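You operate a simulated robot arm through the tools that you are given. There is no shell and no other tool.

The job below is to be done with a simulated robot arm. You get a single attempt, and the scene is never put back.

## Task
Put things in order on the top of the flat table. At the end: the grey capped flask from the top of the flat table is on the red lidded box (marked "NUTS"); the yellow grease cartridge from the top of the flat table stands where the red oil can stood; the red spare button from the top of the flat table stands where the yellow grease cartridge stood; the red oil can stands where the grey capped flask stood; whatever was shut is shut again. Leave all else as you found it, and nothing knocked over. Set down upright: capped flask.

Only the result counts: the job must be done as asked and must still hold three seconds after the hand-in. Knocking over, shifting, dropping, spilling or breaking anything else fails it.

## Robot
A 6-joint arm with a two-finger parallel gripper, fixed in place. Base frame: the origin is at the foot of the arm, x ahead of it, y to its left, z up; the work surface is at about z = 0. Lengths are in m, angles in degrees, forces in N, time in s.
With the tool pointing down near the work surface it reaches from about 0.18 to 0.46 m from the base axis. Its first joint turns from -70.0 to 70.0 degrees. Payload 1.9 kg.
The TCP is the grasp point between the finger pads, 0.023 m short of the fingertips. In the tool frame z runs along the fingers and y along their closing line. Largest opening 0.094 m; finger width 0.038, thickness 0.01; the body of the gripper, 0.054 by 0.096 m, starts 0.039 m behind the TCP.
Orientation is that of the tool frame in the base frame, as [roll, pitch, yaw] about the fixed x, y, z axes, in that order (R = Rz(yaw) Ry(pitch) Rx(roll)). With the fingers straight down and closing along the base's y, the tool's x points along the base's -x, its y along +y and its z along -z.

## Interface
- The arm moves only by the tool servo_tool. Its argument "rows" is a list of rows, each a list of 3 entries, a list of its own where there are three numbers: the shift along the tool's x, y, z in m, then the turn, a rotation vector about the tool's x, y, z in degrees, then the opening in per cent of the stroke, from 0 (shut) to 100 (fully open). In form: [[[dx, dy, dz], [ax, ay, az], fingers], ...]. A call has 1 to 20 rows; each row is the pose to reach, as a shift and turn from the pose commanded when the call began, along the tool's axes at that moment. Each row takes 0.2 s and may step no farther than 0.05 m and 8.6 degrees from the row before; otherwise, or with a gripper value out of range, the whole call is refused. A pose out of reach is approached as far as the arm can. The call stops where the force on the tool passes 40 N (or 10 N more than at its start, if that is more) or the arm is blocked; 0.2 s more then pass. The fingers move at their own pace (about 0.108 m/s each) and stop on an object; they squeeze with about 27 N. The grip force told is the motor's: it shows also when the fingers shut on nothing. Time passes only in rows, and 0.2 s behind the last, so rows that repeat a pose let the fingers close. It gives the time, the measured TCP pose, the force on the tool (base axes), the opening and the grip force at its end, in the units of the frame above (readings bear some noise), with the torque about the TCP (base axes, N m) and any sound that the robot's microphone picked up, and new pictures: "pictures" is both (left out), scene, wrist or none.
- Cameras (640 x 400 px; columns grow to the right, rows downward): "scene" is fixed at [0.0571, 0.3043, 0.4445]; the picture's right is [-0.80, -0.61, 0.00], its down [-0.22, 0.29, -0.93] and it looks along [0.57, -0.74, -0.36] (base axes); focal length 214 px, centre (320, 200). "wrist" rides on the gripper at [0.087, 0.016, -0.074] in the tool frame; the picture's right is [-0.18, 0.98, 0.00], its down [-0.58, -0.11, -0.81] and it looks along [-0.79, -0.15, 0.59] (tool axes); focal length 243 px, centre (320, 200). There is no depth. A picture from a camera that has moved, and an enlarged one, comes with that camera's place and axes in the base frame and with its lens.
- enlarge(camera, box): a new picture of the part [left, top, right, bottom] of that camera's present view, enlarged. It takes no simulated time.
- finish_job(): hands the job in; it is judged then, once.

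Places have to be worked out from the pictures, the camera data and where the tool is seen. Open the gripper and draw the arm clear of the work before you hand the job in, unless the task says otherwise.

The tools are called after "Emit:" as name(argument=value, ...) on one line, values as JSON. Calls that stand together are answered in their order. servo_tool: Moves the arm, as the interface text tells. Its arguments: {"type":"object","properties":{"rows":{"type":"array","items":{"type":"array"}},"pictures":{"type":"string","enum":["both","scene","wrist","none"]}},"required":["rows"]} The other tools are called the same way: enlarge (camera, box) takes an enlarged picture of a part of a camera's view; finish_job () hands the job in.

At the start:

```text
clock: 0.0
tcp_pos: [0.2242, 0.0353, 0.4434]
tool_rot: [180.0, 0.2, 180.0]
wrist_force: [0.0, 0.8, -0.9]
wrist_torque: [-0.03, 0.02, 0.03]
finger_gap: 0.0942
gripper_force: 0.2
```

scene: 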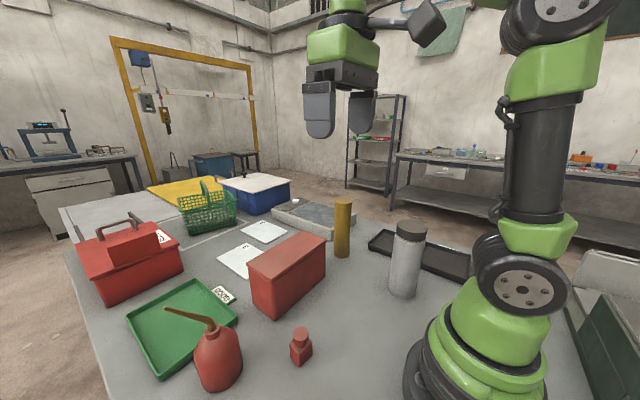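
wrist: 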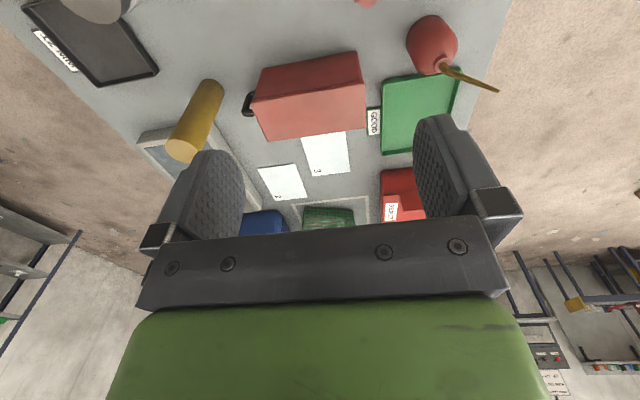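

The first pictures show the table with a red box, yellow cylinder, grey flask, red oil can and a small red button-like object. I look closer at them before moving.

Emit:
enlarge(camera="scene", box=[60, 160, 260, 400])

Emit:
enlarge(camera="scene", box=[230, 180, 480, 380])

Emit:
enlarge(camera="wrist", box=[0, 0, 520, 240])

```text
1.67 times, centred on (160, 280) of scene
camera zoom: at [0.0571, 0.3043, 0.4445], right [-0.8, -0.61, 0.0], down [-0.22, 0.29, -0.93], along [0.57, -0.74, -0.36], focal length 358 px, centre (587, 67)
```

zoom: 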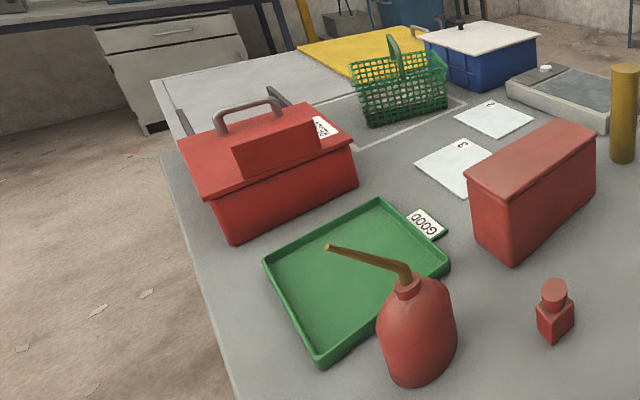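

```text
2.00 times, centred on (355, 280) of scene
camera zoom: at [0.0571, 0.3043, 0.4445], right [-0.8, -0.61, 0.0], down [-0.22, 0.29, -0.93], along [0.57, -0.74, -0.36], focal length 429 px, centre (250, 40)
```

zoom: 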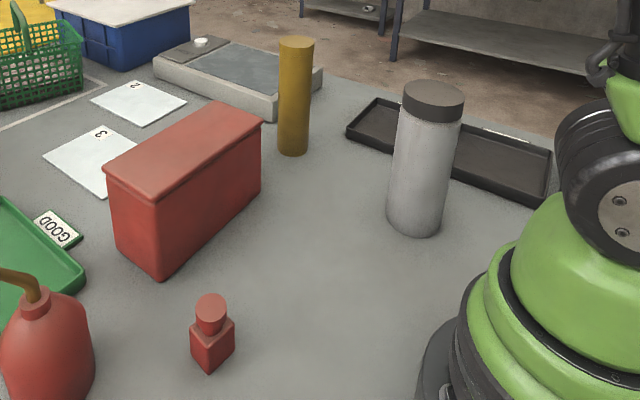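

```text
1.23 times, centred on (260, 120) of wrist
camera zoom: at [0.1367, 0.0509, 0.5178], right [0.19, 0.98, 0.0], down [0.58, -0.11, 0.81], along [0.79, -0.15, -0.59], focal length 299 px, centre (394, 298)
```

zoom: 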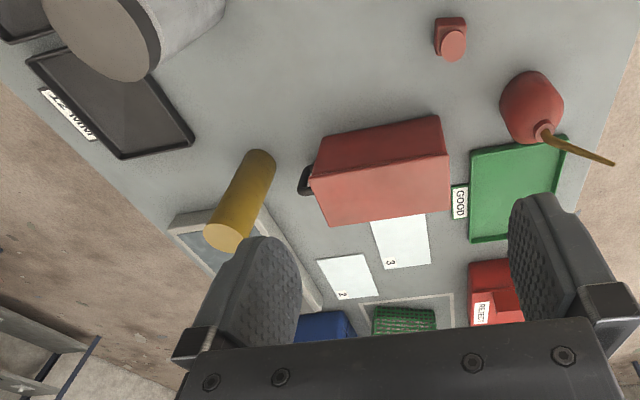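

The objects sit roughly at: flask (0.16,-0.20), cartridge (0.38,-0.24), button (0.255,0.105), oil can (0.355,0.22), and the middle red box spans x 0.36–0.44, y -0.11–0.08. I check the labels and details before choosing the right box.

Emit:
enlarge(camera="scene", box=[80, 200, 200, 275])

Emit:
enlarge(camera="wrist", box=[240, 40, 400, 140])

Emit:
enlarge(camera="scene", box=[150, 290, 326, 400])

Emit:
enlarge(camera="wrist", box=[340, 0, 500, 100])

Emit:
enlarge(camera="scene", box=[240, 220, 400, 320])

```text
5.33 times, centred on (140, 238) of scene
camera zoom: at [0.0571, 0.3043, 0.4445], right [-0.8, -0.61, 0.0], down [-0.22, 0.29, -0.93], along [0.57, -0.74, -0.36], focal length 1144 px, centre (1280, 0)
```

zoom: 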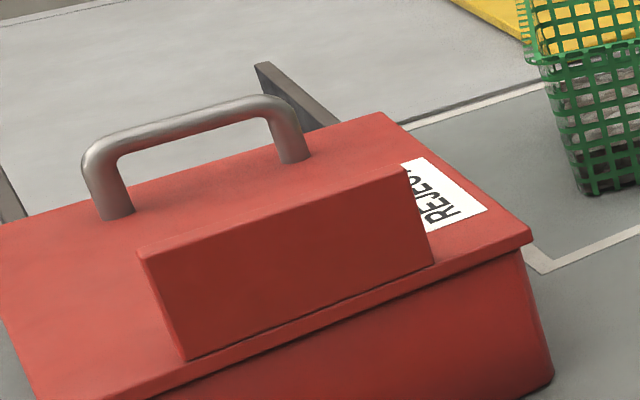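

```text
4.00 times, centred on (320, 90) of wrist
camera zoom: at [0.1367, 0.0509, 0.5178], right [0.19, 0.98, 0.0], down [0.58, -0.11, 0.81], along [0.79, -0.15, -0.59], focal length 970 px, centre (320, 640)
```

zoom: 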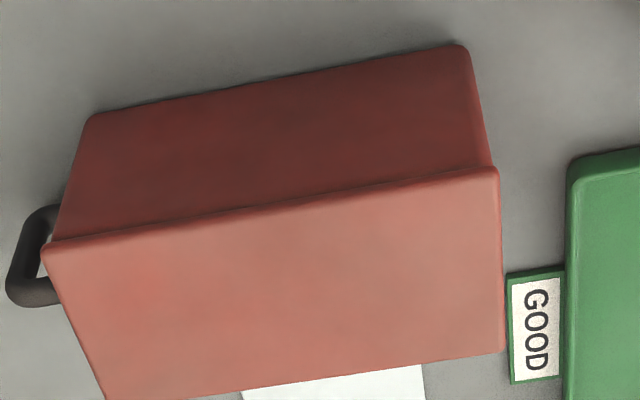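

```text
3.64 times, centred on (238, 345) of scene
camera zoom: at [0.0571, 0.3043, 0.4445], right [-0.8, -0.61, 0.0], down [-0.22, 0.29, -0.93], along [0.57, -0.74, -0.36], focal length 780 px, centre (618, -327)
```

zoom: 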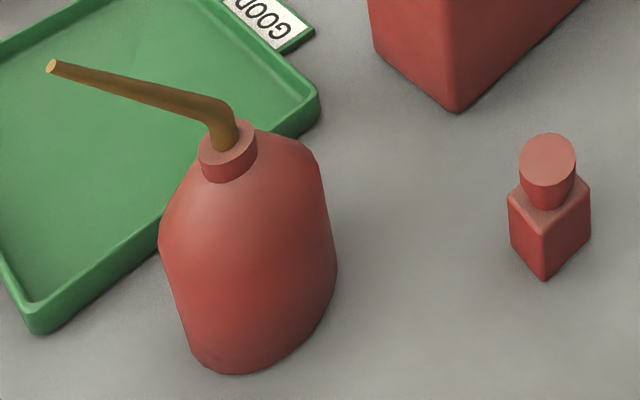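

```text
4.00 times, centred on (420, 50) of wrist
camera zoom: at [0.1367, 0.0509, 0.5178], right [0.19, 0.98, 0.0], down [0.58, -0.11, 0.81], along [0.79, -0.15, -0.59], focal length 970 px, centre (-80, 800)
```

zoom: 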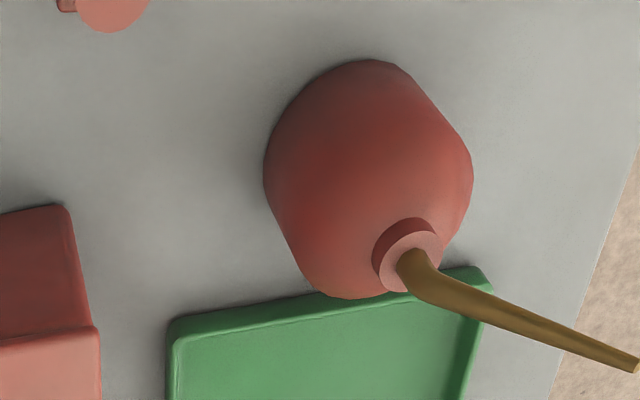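

```text
4.00 times, centred on (320, 270) of scene
camera zoom: at [0.0571, 0.3043, 0.4445], right [-0.8, -0.61, 0.0], down [-0.22, 0.29, -0.93], along [0.57, -0.74, -0.36], focal length 858 px, centre (320, -80)
```

zoom: 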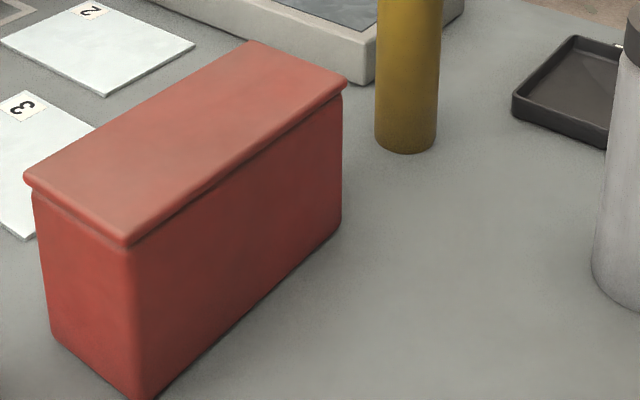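

The far red box reads "REJECT", so the plain red box in the middle must be "NUTS". I move high above the flask at about (0.157,-0.197) to refine its place with the wrist camera.

Emit:
servo_tool(rows=[[[0.011, -0.039, 0.0], [0, 0, 0], 100], [[0.022, -0.077, 0.0], [0, 0, 0], 100], [[0.034, -0.116, 0.02], [0, 0, 0], 100], [[0.045, -0.155, 0.05], [0, 0, 0], 100], [[0.056, -0.194, 0.08], [0, 0, 0], 100], [[0.067, -0.232, 0.11], [0, 0, 0], 100], [[0.067, -0.232, 0.123], [0, 0, 0], 100], [[0.067, -0.232, 0.123], [0, 0, 0], 100]], pictures="both")

```text
refused: row 4 steps farther than a row can; nothing moved
```

The step was a hair too long; I resend the same move with smaller steps.

Emit:
servo_tool(rows=[[[0.011, -0.039, 0.0], [0, 0, 0], 100], [[0.022, -0.077, 0.0], [0, 0, 0], 100], [[0.034, -0.116, 0.02], [0, 0, 0], 100], [[0.045, -0.155, 0.04], [0, 0, 0], 100], [[0.056, -0.194, 0.06], [0, 0, 0], 100], [[0.067, -0.232, 0.08], [0, 0, 0], 100], [[0.067, -0.232, 0.11], [0, 0, 0], 100], [[0.067, -0.232, 0.123], [0, 0, 0], 100], [[0.067, -0.232, 0.123], [0, 0, 0], 100]], pictures="both")

```text
clock: 2.0
tcp_pos: [0.1551, -0.1977, 0.3182]
tool_rot: [-179.9, 0.1, 179.9]
wrist_force: [0.2, 0.5, -0.7]
wrist_torque: [0.04, 0.04, 0.01]
finger_gap: 0.0938
gripper_force: 0.1
camera wrist: at [0.0689, -0.1808, 0.3927], right [0.19, 0.98, 0.0], down [0.58, -0.11, 0.81], along [0.79, -0.15, -0.59], focal length 243 px, centre (320, 200)
```

scene: 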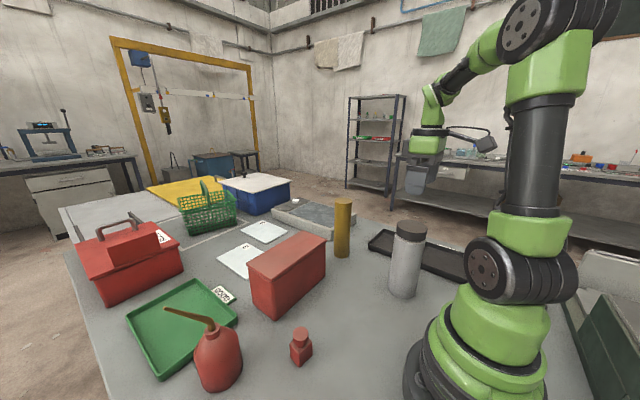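
wrist: 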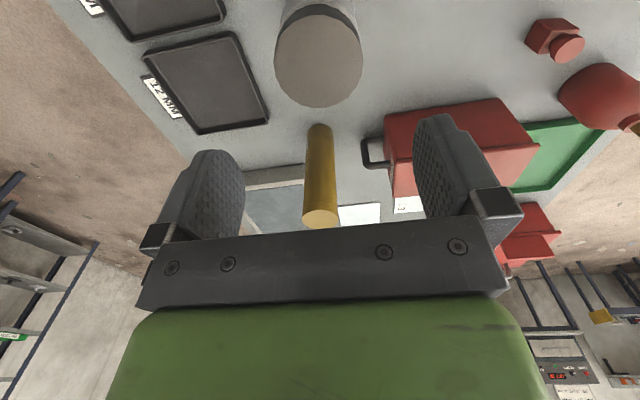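

The wrist view shows the flask cap nearly centred under the fingers. I enlarge both views to measure it exactly.

Emit:
enlarge(camera="scene", box=[360, 210, 440, 310])

Emit:
enlarge(camera="wrist", box=[240, 0, 400, 120])

```text
4.00 times, centred on (400, 260) of scene
camera zoom: at [0.0571, 0.3043, 0.4445], right [-0.8, -0.61, 0.0], down [-0.22, 0.29, -0.93], along [0.57, -0.74, -0.36], focal length 858 px, centre (0, -40)
```

zoom: 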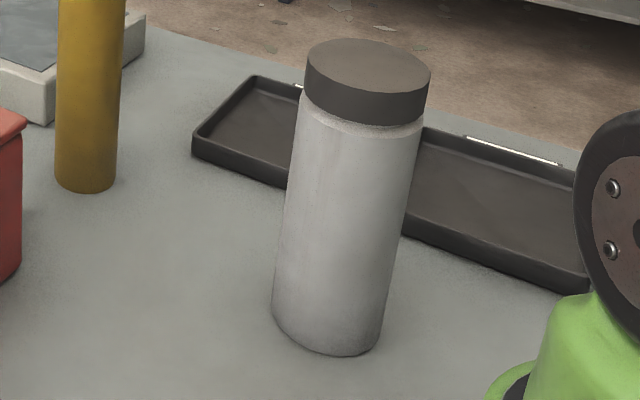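

```text
3.33 times, centred on (320, 60) of wrist
camera zoom: at [0.0689, -0.1808, 0.3927], right [0.19, 0.98, 0.0], down [0.58, -0.11, 0.81], along [0.79, -0.15, -0.59], focal length 809 px, centre (320, 667)
```

zoom: 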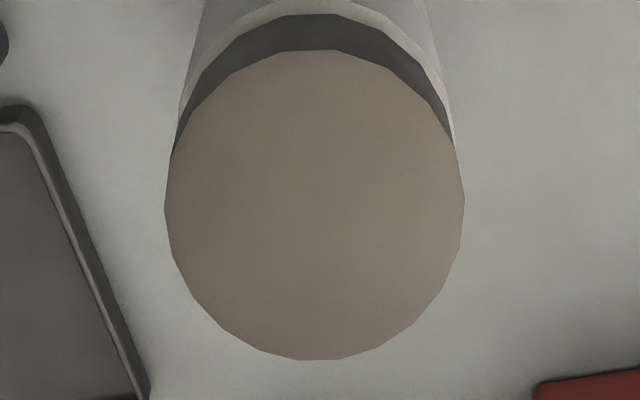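

The flask cap top is at about (0.156,-0.198,0.196), diameter about 0.07, right under the TCP. I go down so the pads straddle the body just below the cap, keeping the palm clear of the cap.

Emit:
servo_tool(rows=[[[-0.001, 0.0, 0.03], [0, 0, 0], 100], [[-0.001, 0.0, 0.06], [0, 0, 0], 100], [[-0.001, 0.0, 0.09], [0, 0, 0], 100], [[-0.001, 0.0, 0.12], [0, 0, 0], 100], [[-0.001, 0.0, 0.14], [0, 0, 0], 100], [[-0.001, 0.0, 0.153], [0, 0, 0], 100], [[-0.001, 0.0, 0.153], [0, 0, 0], 100]], pictures="both")

```text
clock: 3.6
tcp_pos: [0.1577, -0.1973, 0.167]
tool_rot: [180.0, 0.1, 179.9]
wrist_force: [-0.3, 0.9, 0.4]
wrist_torque: [0.01, -0.01, 0.01]
finger_gap: 0.0942
gripper_force: 0.1
camera wrist: at [0.0702, -0.1804, 0.2417], right [0.19, 0.98, 0.0], down [0.58, -0.11, 0.81], along [0.79, -0.15, -0.59], focal length 243 px, centre (320, 200)
```

scene: 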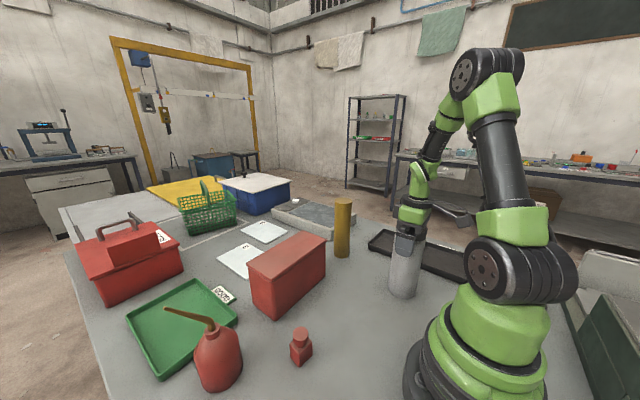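
wrist: 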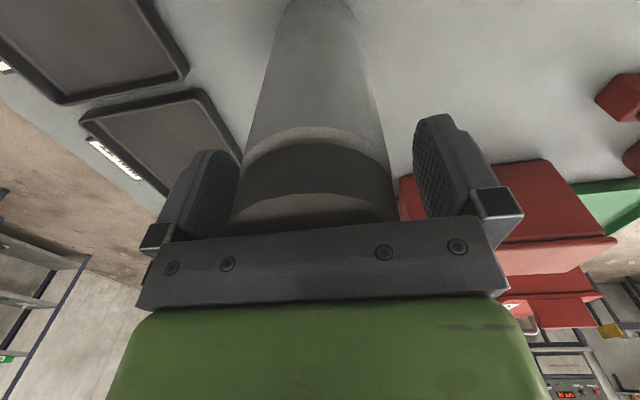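

The fingers straddle the flask below the cap with no contact. I check the lateral clearance closely before closing.

Emit:
enlarge(camera="wrist", box=[140, 60, 540, 280])

Emit:
enlarge(camera="scene", box=[360, 180, 460, 310])

```text
1.60 times, centred on (340, 170) of wrist
camera zoom: at [0.0702, -0.1804, 0.2417], right [0.19, 0.98, 0.0], down [0.58, -0.11, 0.81], along [0.79, -0.15, -0.59], focal length 388 px, centre (288, 248)
```

zoom: 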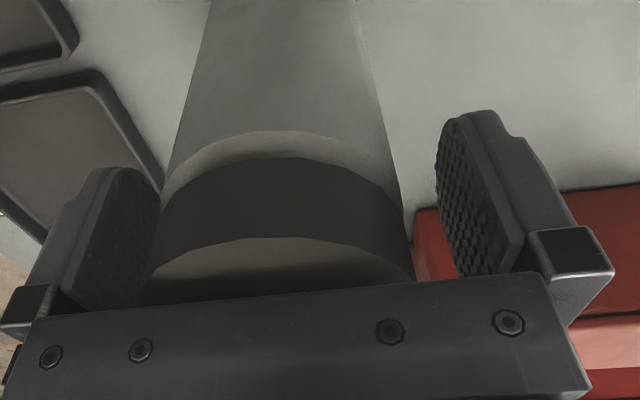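

```text
3.08 times, centred on (410, 245) of scene
camera zoom: at [0.0571, 0.3043, 0.4445], right [-0.8, -0.61, 0.0], down [-0.22, 0.29, -0.93], along [0.57, -0.74, -0.36], focal length 660 px, centre (43, 62)
```

zoom: 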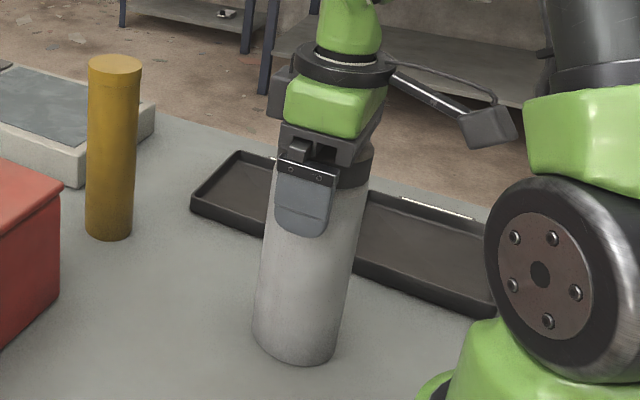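

The flask sits about 3 mm toward -y of the finger centre, so I shift by that much and close on it.

Emit:
servo_tool(rows=[[[0.0, -0.003, 0.001], [0, 0, 0], 100], [[0.0, -0.003, 0.001], [0, 0, 0], 100], [[0.0, -0.003, 0.001], [0, 0, 0], 60], [[0.0, -0.003, 0.001], [0, 0, 0], 40], [[0.0, -0.003, 0.001], [0, 0, 0], 20], [[0.0, -0.003, 0.001], [0, 0, 0], 0], [[0.0, -0.003, 0.001], [0, 0, 0], 0]], pictures="both")

```text
clock: 5.2
tcp_pos: [0.1572, -0.2008, 0.1667]
tool_rot: [179.9, 0.2, 179.9]
wrist_force: [-0.3, 1.6, 1.0]
wrist_torque: [0.16, -0.05, 0.03]
finger_gap: 0.0682
gripper_force: 26.3
camera wrist: at [0.0703, -0.1839, 0.2408], right [0.19, 0.98, 0.0], down [0.58, -0.11, 0.81], along [0.79, -0.15, -0.59], focal length 243 px, centre (320, 200)
```

scene: 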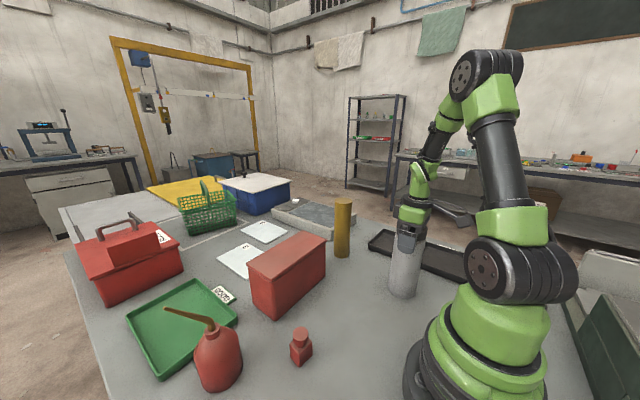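
wrist: 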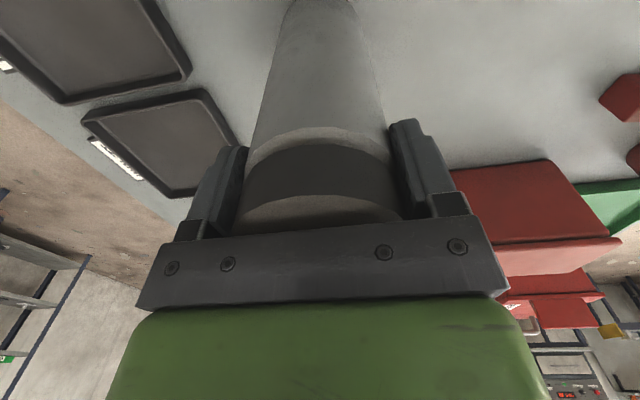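

The grip holds at 0.068 m (26 N), so the flask stood at about (0.157,-0.200). I lift it straight up in steps.

Emit:
servo_tool(rows=[[[0.0, 0.0, -0.01], [0, 0, 0], 0], [[0.0, 0.0, -0.03], [0, 0, 0], 0], [[0.0, 0.0, -0.06], [0, 0, 0], 0], [[0.0, 0.0, -0.1], [0, 0, 0], 0], [[0.0, 0.0, -0.14], [0, 0, 0], 0], [[0.0, 0.0, -0.18], [0, 0, 0], 0], [[0.0, 0.0, -0.18], [0, 0, 0], 0]], pictures="both")

```text
clock: 6.8
tcp_pos: [0.1575, -0.2029, 0.3486]
tool_rot: [-180.0, 0.2, 179.9]
wrist_force: [0.5, -0.7, -3.9]
wrist_torque: [0.02, 0.02, -0.02]
finger_gap: 0.0683
gripper_force: 27.0
camera wrist: at [0.07, -0.1853, 0.4227], right [0.19, 0.98, 0.0], down [0.58, -0.11, 0.81], along [0.79, -0.15, -0.59], focal length 243 px, centre (320, 200)
```

scene: 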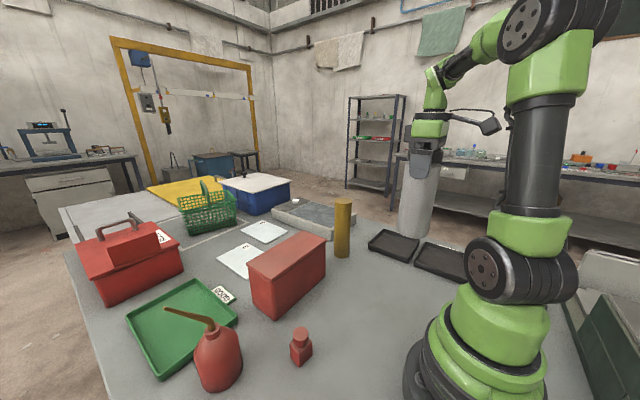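
wrist: 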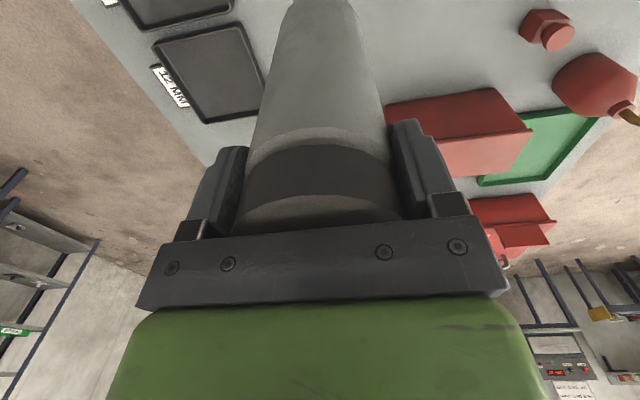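

The flask is held clear (about 0.35 kg). From both cameras the lid spans x 0.351–0.441, y -0.113–0.085 with its top at z≈0.129, so I carry the flask over its centre (0.396,-0.014).

Emit:
servo_tool(rows=[[[-0.034, 0.027, -0.01], [0, 0, 0], 0], [[-0.068, 0.054, -0.01], [0, 0, 0], 0], [[-0.102, 0.081, -0.01], [0, 0, 0], 0], [[-0.136, 0.108, -0.01], [0, 0, 0], 0], [[-0.17, 0.135, -0.01], [0, 0, 0], 0], [[-0.205, 0.162, -0.01], [0, 0, 0], 0], [[-0.2385, 0.189, -0.01], [0, 0, 0], 0], [[-0.2385, 0.189, -0.01], [0, 0, 0], 0]], pictures="both")

```text
clock: 8.6
tcp_pos: [0.3877, -0.0195, 0.357]
tool_rot: [179.9, 0.1, 180.0]
wrist_force: [0.7, 0.1, -3.6]
wrist_torque: [0.01, 0.02, 0.03]
finger_gap: 0.0684
gripper_force: 27.0
out of reach, approached as far as the arm can: row 7, 8
camera wrist: at [0.3015, -0.0033, 0.4315], right [0.19, 0.98, 0.0], down [0.58, -0.11, 0.81], along [0.79, -0.15, -0.59], focal length 243 px, centre (320, 200)
```

scene: 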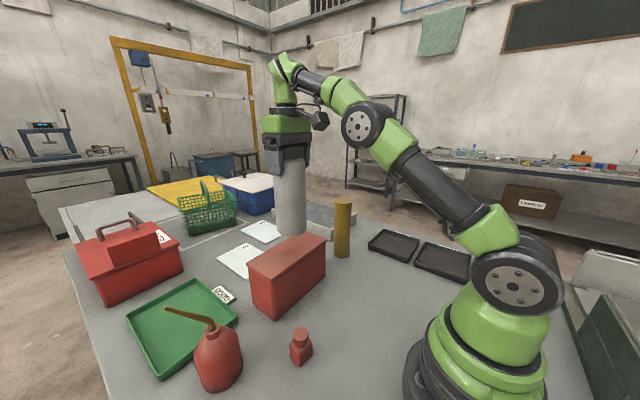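
wrist: 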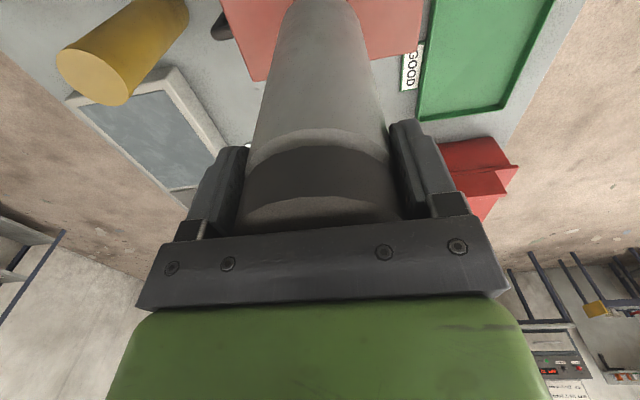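

At this height the reach stops at x≈0.388; lower down it grows. I lower by 4 cm first and read where the tool is.

Emit:
servo_tool(rows=[[[0.0, 0.0, 0.015], [0, 0, 0], 0], [[0.0, 0.0, 0.03], [0, 0, 0], 0], [[0.0, 0.0, 0.042], [0, 0, 0], 0], [[0.0, 0.0, 0.042], [0, 0, 0], 0]], pictures="both")

```text
clock: 9.6
tcp_pos: [0.3871, -0.0188, 0.3152]
tool_rot: [180.0, 0.1, 179.9]
wrist_force: [0.4, 0.5, -4.7]
wrist_torque: [0.06, 0.01, 0.01]
finger_gap: 0.0685
gripper_force: 27.0
camera wrist: at [0.3013, -0.0023, 0.3891], right [0.19, 0.98, 0.0], down [0.58, -0.11, 0.81], along [0.79, -0.15, -0.59], focal length 243 px, centre (320, 200)
```

scene: 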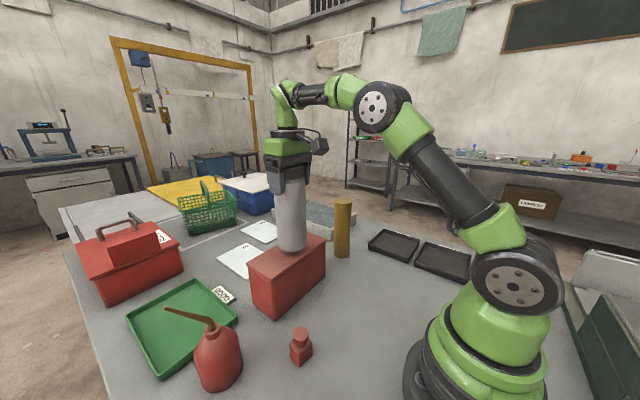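
wrist: 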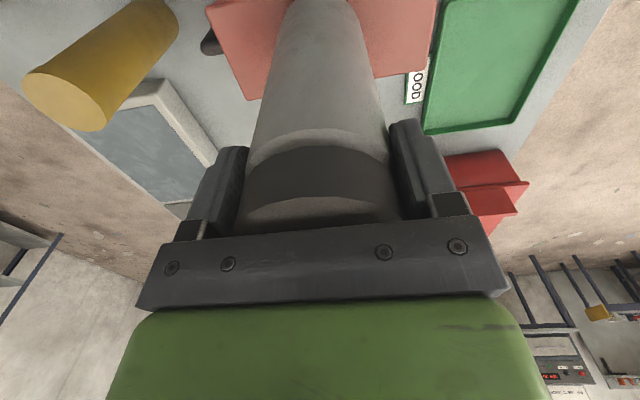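

The commanded pose was clipped to the reached one, so I nudge to the lid centre (+8 mm x, +5 mm y) and come down to just above the lid.

Emit:
servo_tool(rows=[[[-0.004, 0.0025, 0.0], [0, 0, 0], 0], [[-0.008, 0.005, 0.004], [0, 0, 0], 0], [[-0.008, 0.005, 0.01], [0, 0, 0], 0], [[-0.008, 0.005, 0.014], [0, 0, 0], 0], [[-0.008, 0.005, 0.014], [0, 0, 0], 0]], pictures="both")

Emit:
enlarge(camera="scene", box=[230, 200, 350, 320])

```text
clock: 10.8
tcp_pos: [0.3965, -0.0146, 0.3001]
tool_rot: [-180.0, 0.1, 179.9]
wrist_force: [-0.3, 0.1, -3.3]
wrist_torque: [0.03, 0.02, -0.01]
finger_gap: 0.0684
gripper_force: 26.9
camera wrist: at [0.3094, 0.0025, 0.3757], right [0.19, 0.98, 0.0], down [0.58, -0.11, 0.81], along [0.79, -0.15, -0.59], focal length 243 px, centre (320, 200)
```

scene: 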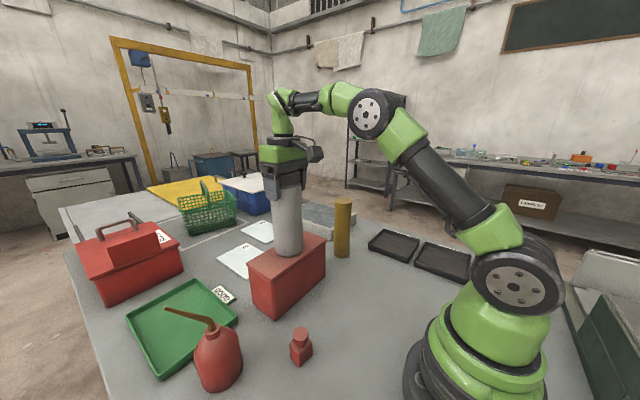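
wrist: 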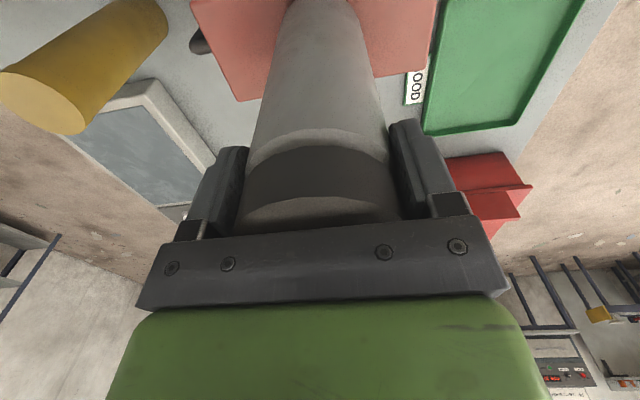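

```text
3.33 times, centred on (290, 260) of scene
camera zoom: at [0.0571, 0.3043, 0.4445], right [-0.8, -0.61, 0.0], down [-0.22, 0.29, -0.93], along [0.57, -0.74, -0.36], focal length 715 px, centre (420, 0)
```

zoom: 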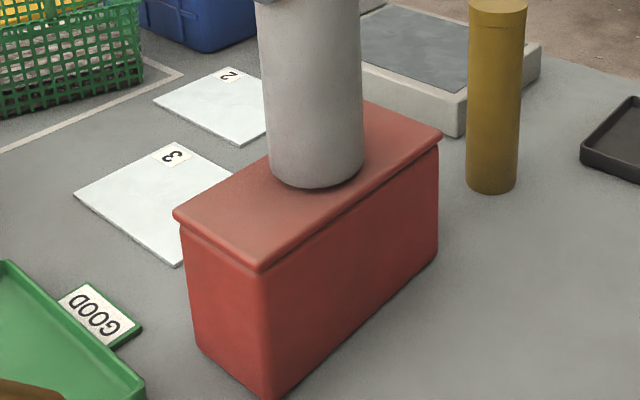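

The flask hovers a few mm above the lid centre. I creep down in millimetres and watch the force.

Emit:
servo_tool(rows=[[[0.0, 0.0, 0.001], [0, 0, 0], 0], [[0.0, 0.0, 0.002], [0, 0, 0], 0], [[0.0, 0.0, 0.003], [0, 0, 0], 0], [[0.0, 0.0, 0.003], [0, 0, 0], 0]], pictures="scene")

Emit:
enlarge(camera="scene", box=[260, 220, 330, 280])

```text
clock: 11.8
tcp_pos: [0.3964, -0.0146, 0.2978]
tool_rot: [180.0, 0.1, 179.9]
wrist_force: [0.5, -0.1, -4.0]
wrist_torque: [-0.01, 0.01, -0.03]
finger_gap: 0.0683
gripper_force: 26.6
```

scene: 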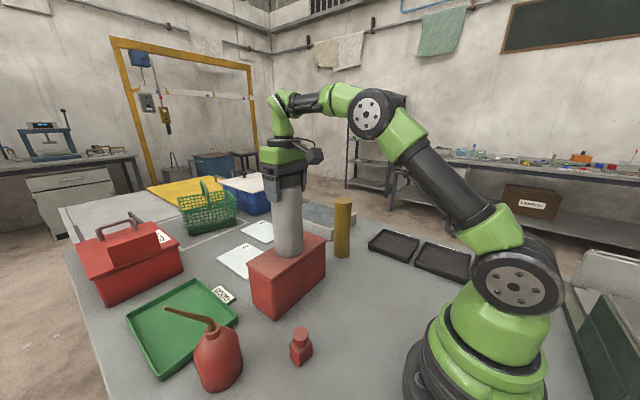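

```text
6.67 times, centred on (295, 250) of scene
camera zoom: at [0.0571, 0.3043, 0.4445], right [-0.8, -0.61, 0.0], down [-0.22, 0.29, -0.93], along [0.57, -0.74, -0.36], focal length 1430 px, centre (487, -133)
```

zoom: 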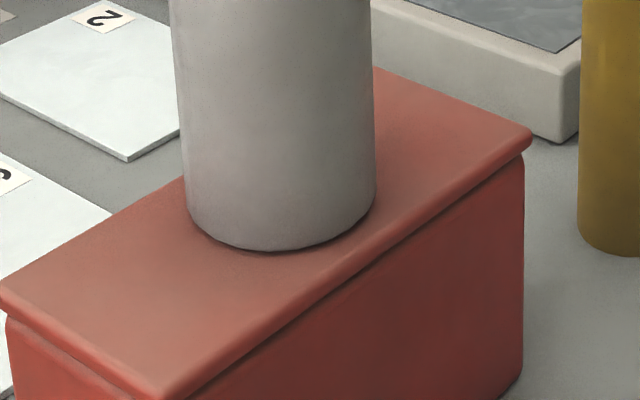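

Force still shows only the flask's weight, so there is no contact yet. I creep down a few more millimetres.

Emit:
servo_tool(rows=[[[0.0, 0.0, 0.001], [0, 0, 0], 0], [[0.0, 0.0, 0.002], [0, 0, 0], 0], [[0.0, 0.0, 0.002], [0, 0, 0], 0]], pictures="none")

```text
clock: 12.6
tcp_pos: [0.3958, -0.0154, 0.2955]
tool_rot: [-180.0, 0.2, 180.0]
wrist_force: [-3.5, -0.5, 8.5]
wrist_torque: [-0.2, 0.34, -0.05]
finger_gap: 0.0686
gripper_force: 26.6
```

Contact with the lid at TCP z≈0.2955 (force turned to +8.5 N). I ease off 1 mm, then open.

Emit:
servo_tool(rows=[[[0.0, 0.0, -0.001], [0, 0, 0], 0], [[0.0, 0.0, -0.001], [0, 0, 0], 0], [[0.0, 0.0, -0.001], [0, 0, 0], 80], [[0.0, 0.0, -0.001], [0, 0, 0], 90], [[0.0, 0.0, -0.001], [0, 0, 0], 100], [[0.0, 0.0, -0.001], [0, 0, 0], 100]], pictures="both")

```text
clock: 14.0
tcp_pos: [0.3963, -0.016, 0.2969]
tool_rot: [179.9, 0.1, 180.0]
wrist_force: [-0.4, 0.0, -0.5]
wrist_torque: [-0.01, 0.02, 0.02]
finger_gap: 0.094
gripper_force: 0.0
camera wrist: at [0.3092, 0.0021, 0.3711], right [0.19, 0.98, 0.0], down [0.58, -0.11, 0.81], along [0.79, -0.15, -0.59], focal length 243 px, centre (320, 200)
```

scene: 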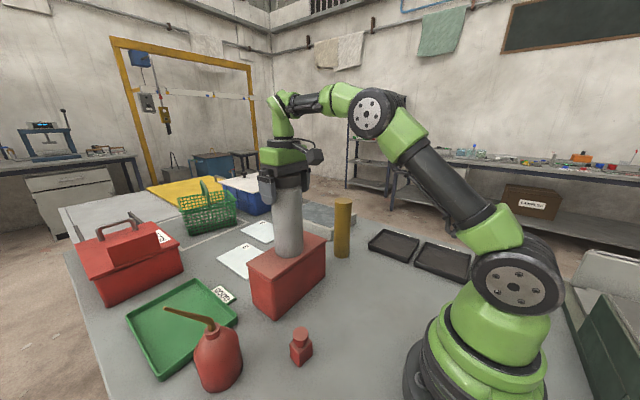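
wrist: 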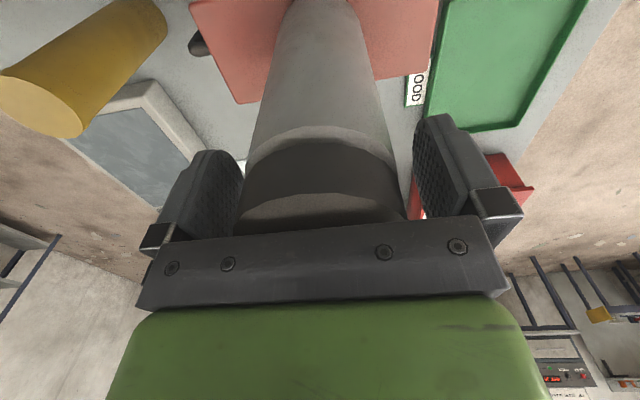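

The flask stands free on the box. I rise out with a slight retreat toward the base, then swing over to view the oil can.

Emit:
servo_tool(rows=[[[0.0, 0.0, -0.015], [0, 0, 0], 100], [[0.004, 0.0, -0.03], [0, 0, 0], 100], [[0.008, 0.0, -0.048], [0, 0, 0], 100], [[0.016, 0.0, -0.066], [0, 0, 0], 100], [[0.05, 0.0, -0.075], [0, 0, 0], 100], [[0.09, 0.02, -0.075], [0, 0, 0], 100], [[0.12, 0.055, -0.075], [0, 0, 0], 100], [[0.12, 0.1, -0.07], [0, 0, 0], 100], [[0.12, 0.145, -0.055], [0, 0, 0], 100], [[0.115, 0.185, -0.035], [0, 0, 0], 100], [[0.115, 0.21, -0.01], [0, 0, 0], 100], [[0.115, 0.21, -0.01], [0, 0, 0], 100]], pictures="both")

```text
clock: 16.6
tcp_pos: [0.2808, 0.1949, 0.3068]
tool_rot: [179.9, 0.1, 179.9]
wrist_force: [-0.5, -1.3, -0.1]
wrist_torque: [-0.03, -0.01, 0.0]
finger_gap: 0.094
gripper_force: 0.0
camera wrist: at [0.1944, 0.2114, 0.3814], right [0.19, 0.98, 0.0], down [0.58, -0.11, 0.81], along [0.79, -0.15, -0.59], focal length 243 px, centre (320, 200)
```

scene: 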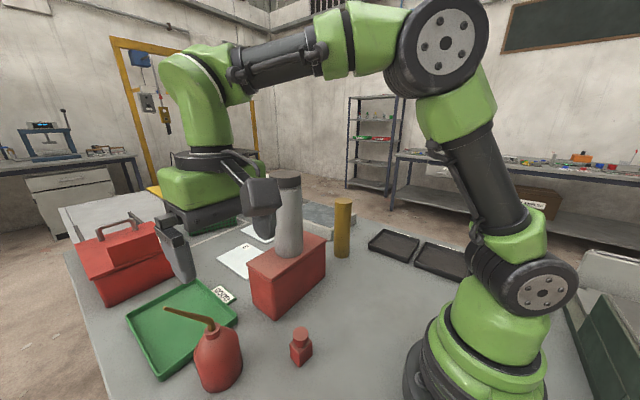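
wrist: 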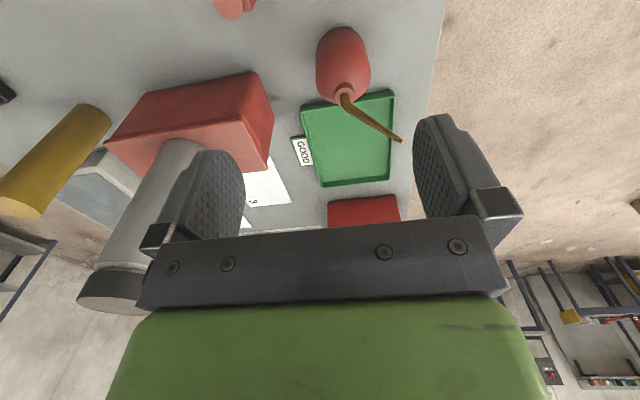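

The flask stands upright on the box. I enlarge the oil can in both views to measure neck and spout.

Emit:
enlarge(camera="wrist", box=[290, 10, 430, 150])

Emit:
enlarge(camera="scene", box=[150, 300, 260, 400])

```text
2.86 times, centred on (360, 80) of wrist
camera zoom: at [0.1944, 0.2114, 0.3814], right [0.19, 0.98, 0.0], down [0.58, -0.11, 0.81], along [0.79, -0.15, -0.59], focal length 693 px, centre (206, 543)
```

zoom: 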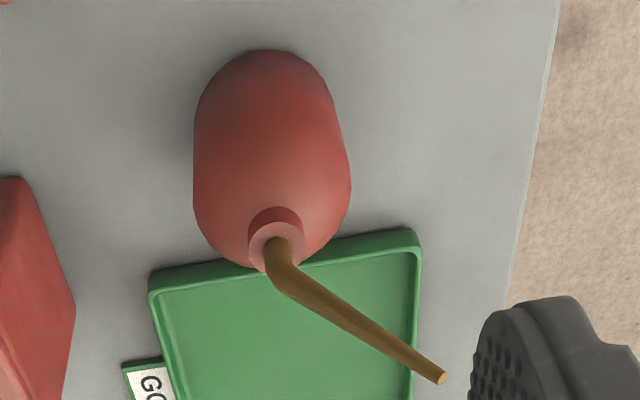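

```text
4.00 times, centred on (205, 350) of scene
camera zoom: at [0.0571, 0.3043, 0.4445], right [-0.8, -0.61, 0.0], down [-0.22, 0.29, -0.93], along [0.57, -0.74, -0.36], focal length 858 px, centre (780, -400)
```

zoom: 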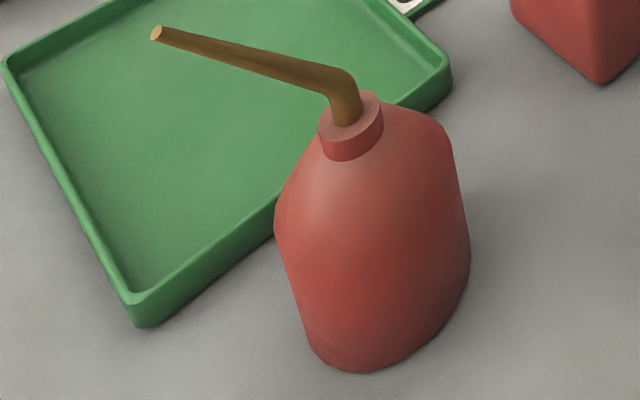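

Triangulated: can axis at (0.351,0.211), collar z≈0.105–0.121 and 27 mm wide, spout bending at z≈0.15 and rising to its tip (0.356,0.259,0.205). I'll grip the collar with fingers closing along base x and leaning 20° away from the spout; first I yaw the tool 86° here.

Emit:
servo_tool(rows=[[[0, 0, 0], [0, 0, -8], 100], [[0, 0, 0], [0, 0, -16], 100], [[0, 0, 0], [0, 0, -24], 100], [[0, 0, 0], [0, 0, -32], 100], [[0, 0, 0], [0, 0, -40], 100], [[0, 0, 0], [0, 0, -48], 100], [[0, 0, 0], [0, 0, -56], 80], [[0, 0, 0], [0, 0, -64], 80], [[0, 0, 0], [0, 0, -72], 70], [[0, 0, 0], [0, 0, -80], 70], [[0, 0, 0], [0, 0, -86], 70], [[0, 0, 0], [0, 0, -86], 70]], pictures="both")

```text
clock: 19.2
tcp_pos: [0.2817, 0.1957, 0.3066]
tool_rot: [-179.9, 0.0, -94.1]
wrist_force: [0.3, 0.0, -1.0]
wrist_torque: [0.0, -0.01, -0.01]
finger_gap: 0.0658
gripper_force: 0.0
camera wrist: at [0.2587, 0.1108, 0.3814], right [-0.97, 0.25, 0.0], down [0.15, 0.57, 0.81], along [0.2, 0.78, -0.59], focal length 243 px, centre (320, 200)
```

scene: 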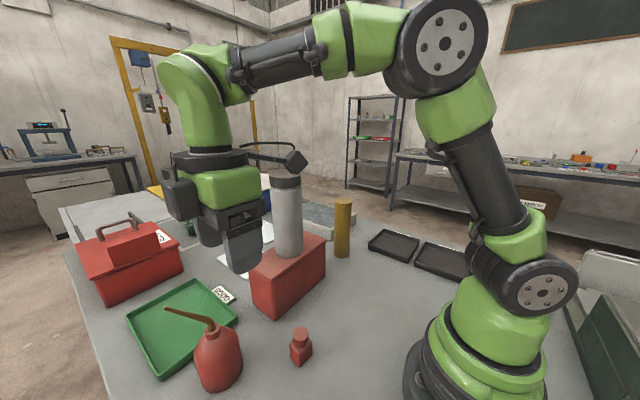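
wrist: 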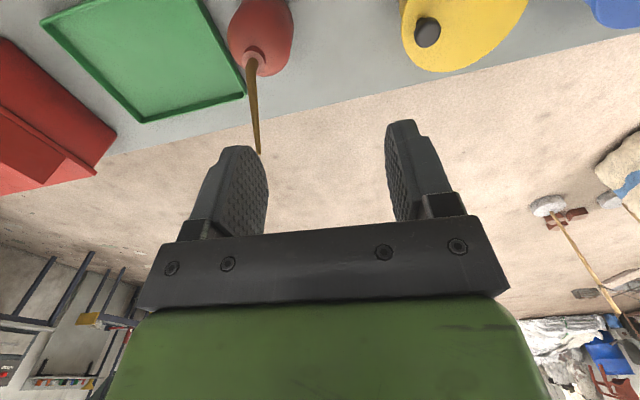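

The yaw is in place and the spout now points away from the camera, as wanted. I enlarge the can in this new view for a cross-check.

Emit:
enlarge(camera="wrist", box=[190, 0, 330, 160])

```text
2.50 times, centred on (260, 80) of wrist
camera zoom: at [0.2587, 0.1108, 0.3814], right [-0.97, 0.25, 0.0], down [0.15, 0.57, 0.81], along [0.2, 0.78, -0.59], focal length 606 px, centre (470, 500)
```

zoom: 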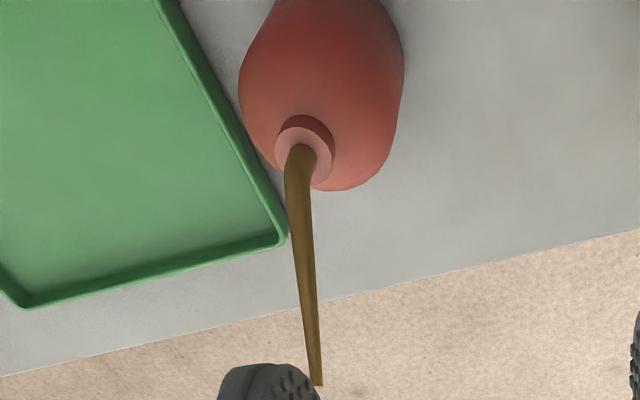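

Three views agree on the neck at about (0.352,0.210). I tilt the tool 20° back (away from the spout) and move to a pre-grasp point about 9 cm up the tool axis from the collar.

Emit:
servo_tool(rows=[[[0.004, -0.02, 0.01], [0, -5, 0], 70], [[0.008, -0.04, 0.03], [0, -10, 0], 70], [[0.012, -0.055, 0.055], [0, -15, 0], 70], [[0.0168, -0.0682, 0.08], [0, -20, 0], 70], [[0.0168, -0.0682, 0.0906], [0, -20, 0], 70], [[0.0168, -0.0682, 0.0906], [0, -20, 0], 70]], pictures="both")

Emit:
enlarge(camera="wrist", box=[180, 0, 460, 240])

```text
clock: 20.6
tcp_pos: [0.35, 0.1733, 0.2153]
tool_rot: [179.9, 20.1, -93.9]
wrist_force: [0.3, -0.9, 0.3]
wrist_torque: [0.01, -0.02, 0.01]
finger_gap: 0.0661
gripper_force: 0.0
camera wrist: at [0.3257, 0.0693, 0.2558], right [-0.97, 0.24, 0.06], down [0.13, 0.26, 0.96], along [0.22, 0.93, -0.28], focal length 243 px, centre (320, 200)
```

scene: 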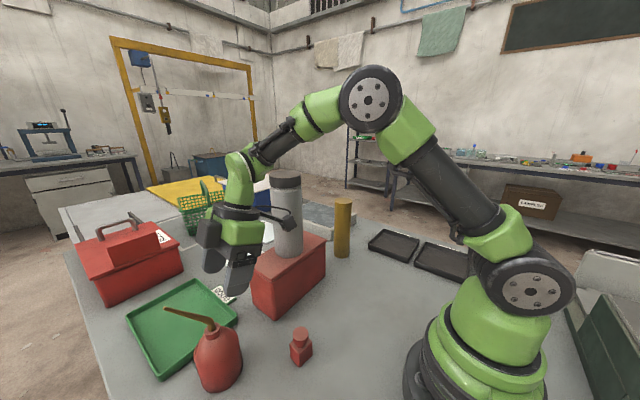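
wrist: 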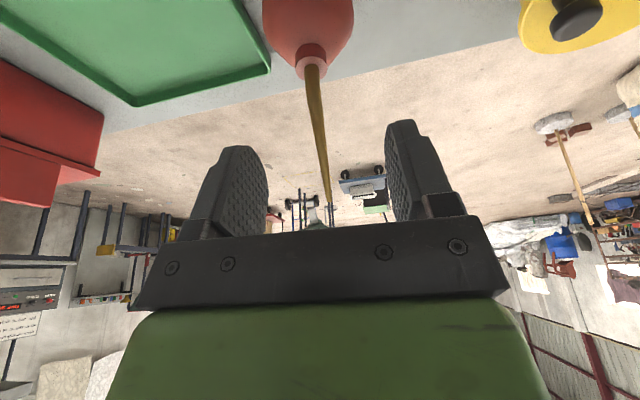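

```text
1.67 times, centred on (320, 120) of wrist
camera zoom: at [0.3257, 0.0693, 0.2558], right [-0.97, 0.24, 0.06], down [0.13, 0.26, 0.96], along [0.22, 0.93, -0.28], focal length 404 px, centre (320, 333)
```

zoom: 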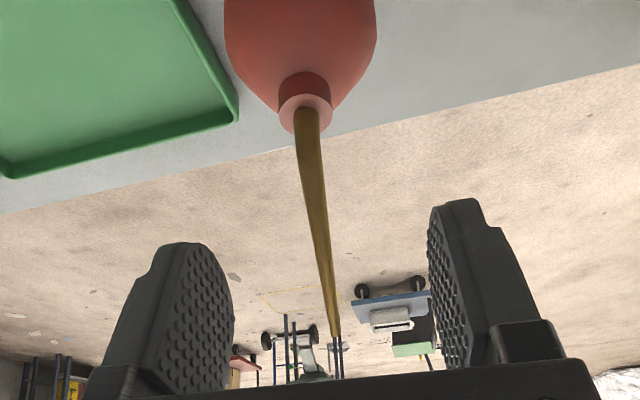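

Refitting all five views puts the neck top at (0.3575,0.2105,0.111) and the spout tip at (0.361,0.2595,0.200). I correct sideways by 5 mm and advance 6 cm along the tool axis, then check again.

Emit:
servo_tool(rows=[[[0.0024, -0.0053, 0.02], [0, 0, 0], 70], [[0.0024, -0.0053, 0.04], [0, 0, 0], 70], [[0.0024, -0.0053, 0.06], [0, 0, 0], 70], [[0.0024, -0.0053, 0.06], [0, 0, 0], 70]], pictures="both")

Emit:
enlarge(camera="wrist", box=[180, 0, 460, 240])

Emit:
enlarge(camera="scene", box=[140, 200, 300, 400])

```text
clock: 21.6
tcp_pos: [0.3559, 0.1921, 0.1601]
tool_rot: [-179.9, 20.0, -94.2]
wrist_force: [0.2, 0.1, -0.3]
wrist_torque: [0.01, -0.05, 0.03]
finger_gap: 0.0658
gripper_force: 0.1
camera wrist: at [0.332, 0.0868, 0.1994], right [-0.97, 0.24, 0.06], down [0.13, 0.26, 0.96], along [0.22, 0.93, -0.28], focal length 243 px, centre (320, 200)
```

scene: 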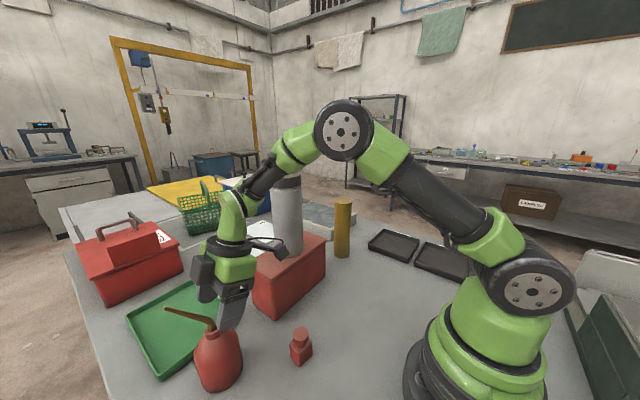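
wrist: 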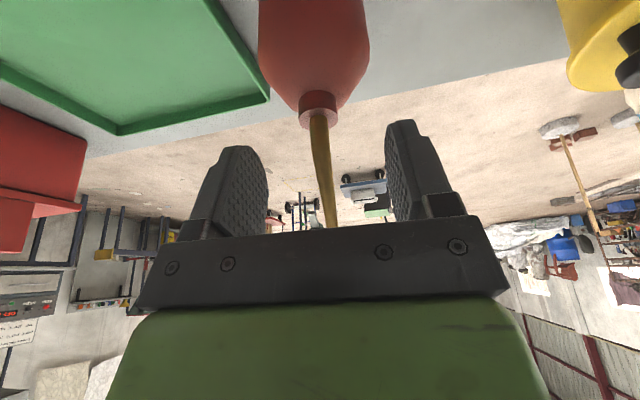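

```text
1.67 times, centred on (320, 120) of wrist
camera zoom: at [0.332, 0.0868, 0.1994], right [-0.97, 0.24, 0.06], down [0.13, 0.26, 0.96], along [0.22, 0.93, -0.28], focal length 404 px, centre (320, 333)
```

zoom: 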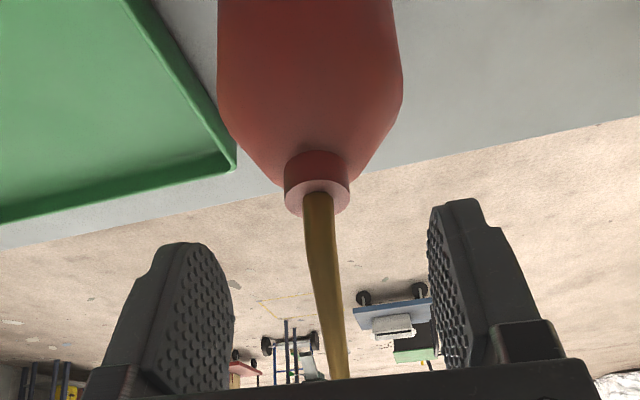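

```text
2.00 times, centred on (220, 300) of scene
camera zoom: at [0.0571, 0.3043, 0.4445], right [-0.8, -0.61, 0.0], down [-0.22, 0.29, -0.93], along [0.57, -0.74, -0.36], focal length 429 px, centre (520, 0)
```

zoom: 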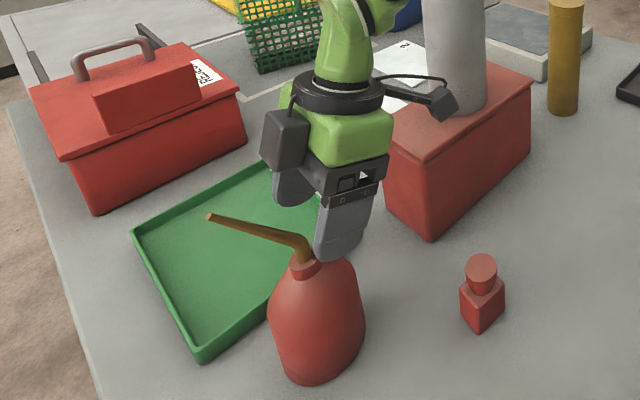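

The collar is now centred within 2 mm between the fingers. I advance 3 cm more along the tool axis and look again.

Emit:
servo_tool(rows=[[[-0.001, -0.001, 0.015], [0, 0, 0], 70], [[-0.001, -0.001, 0.03], [0, 0, 0], 70], [[-0.001, -0.001, 0.03], [0, 0, 0], 70]], pictures="both")

Emit:
enlarge(camera="wrist", box=[180, 80, 460, 260])

Emit:
enlarge(camera="scene", box=[170, 260, 270, 360])

```text
clock: 22.4
tcp_pos: [0.3578, 0.203, 0.1319]
tool_rot: [-179.8, 20.1, -94.1]
wrist_force: [0.9, 0.6, 0.2]
wrist_torque: [-0.01, -0.01, 0.01]
finger_gap: 0.066
gripper_force: 0.1
camera wrist: at [0.3335, 0.099, 0.1719], right [-0.97, 0.24, 0.06], down [0.13, 0.26, 0.96], along [0.22, 0.93, -0.28], focal length 243 px, centre (320, 200)
```

scene: 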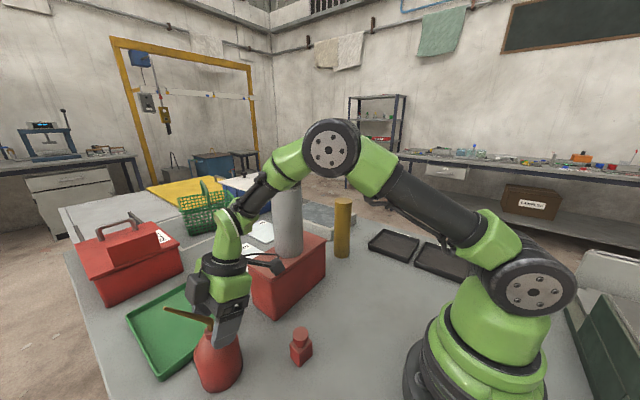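
wrist: 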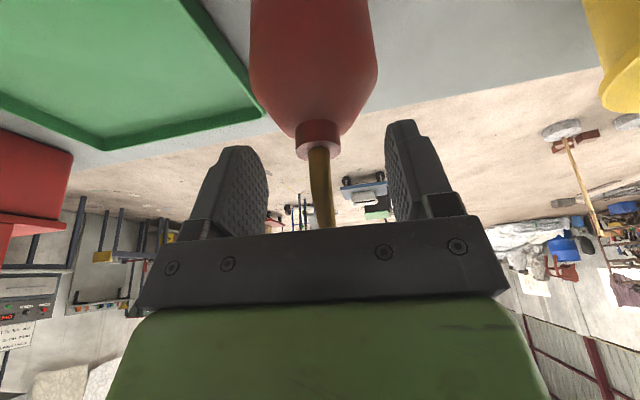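

```text
2.22 times, centred on (320, 170) of wrist
camera zoom: at [0.3335, 0.099, 0.1719], right [-0.97, 0.24, 0.06], down [0.13, 0.26, 0.96], along [0.22, 0.93, -0.28], focal length 539 px, centre (320, 267)
```

zoom: 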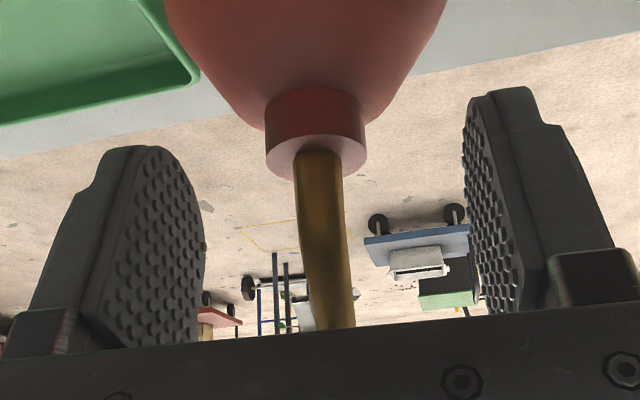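

```text
4.00 times, centred on (220, 310) of scene
camera zoom: at [0.0571, 0.3043, 0.4445], right [-0.8, -0.61, 0.0], down [-0.22, 0.29, -0.93], along [0.57, -0.74, -0.36], focal length 858 px, centre (720, -240)
```

zoom: 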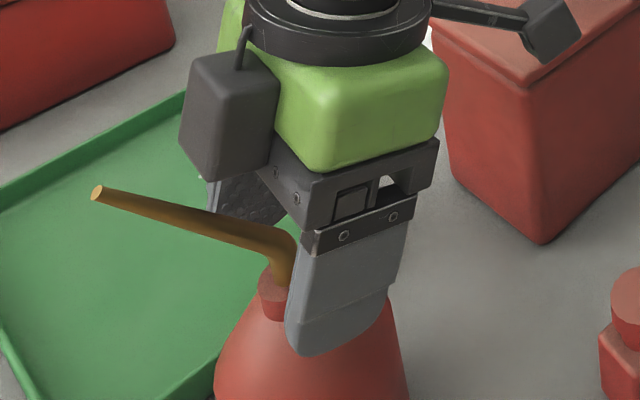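

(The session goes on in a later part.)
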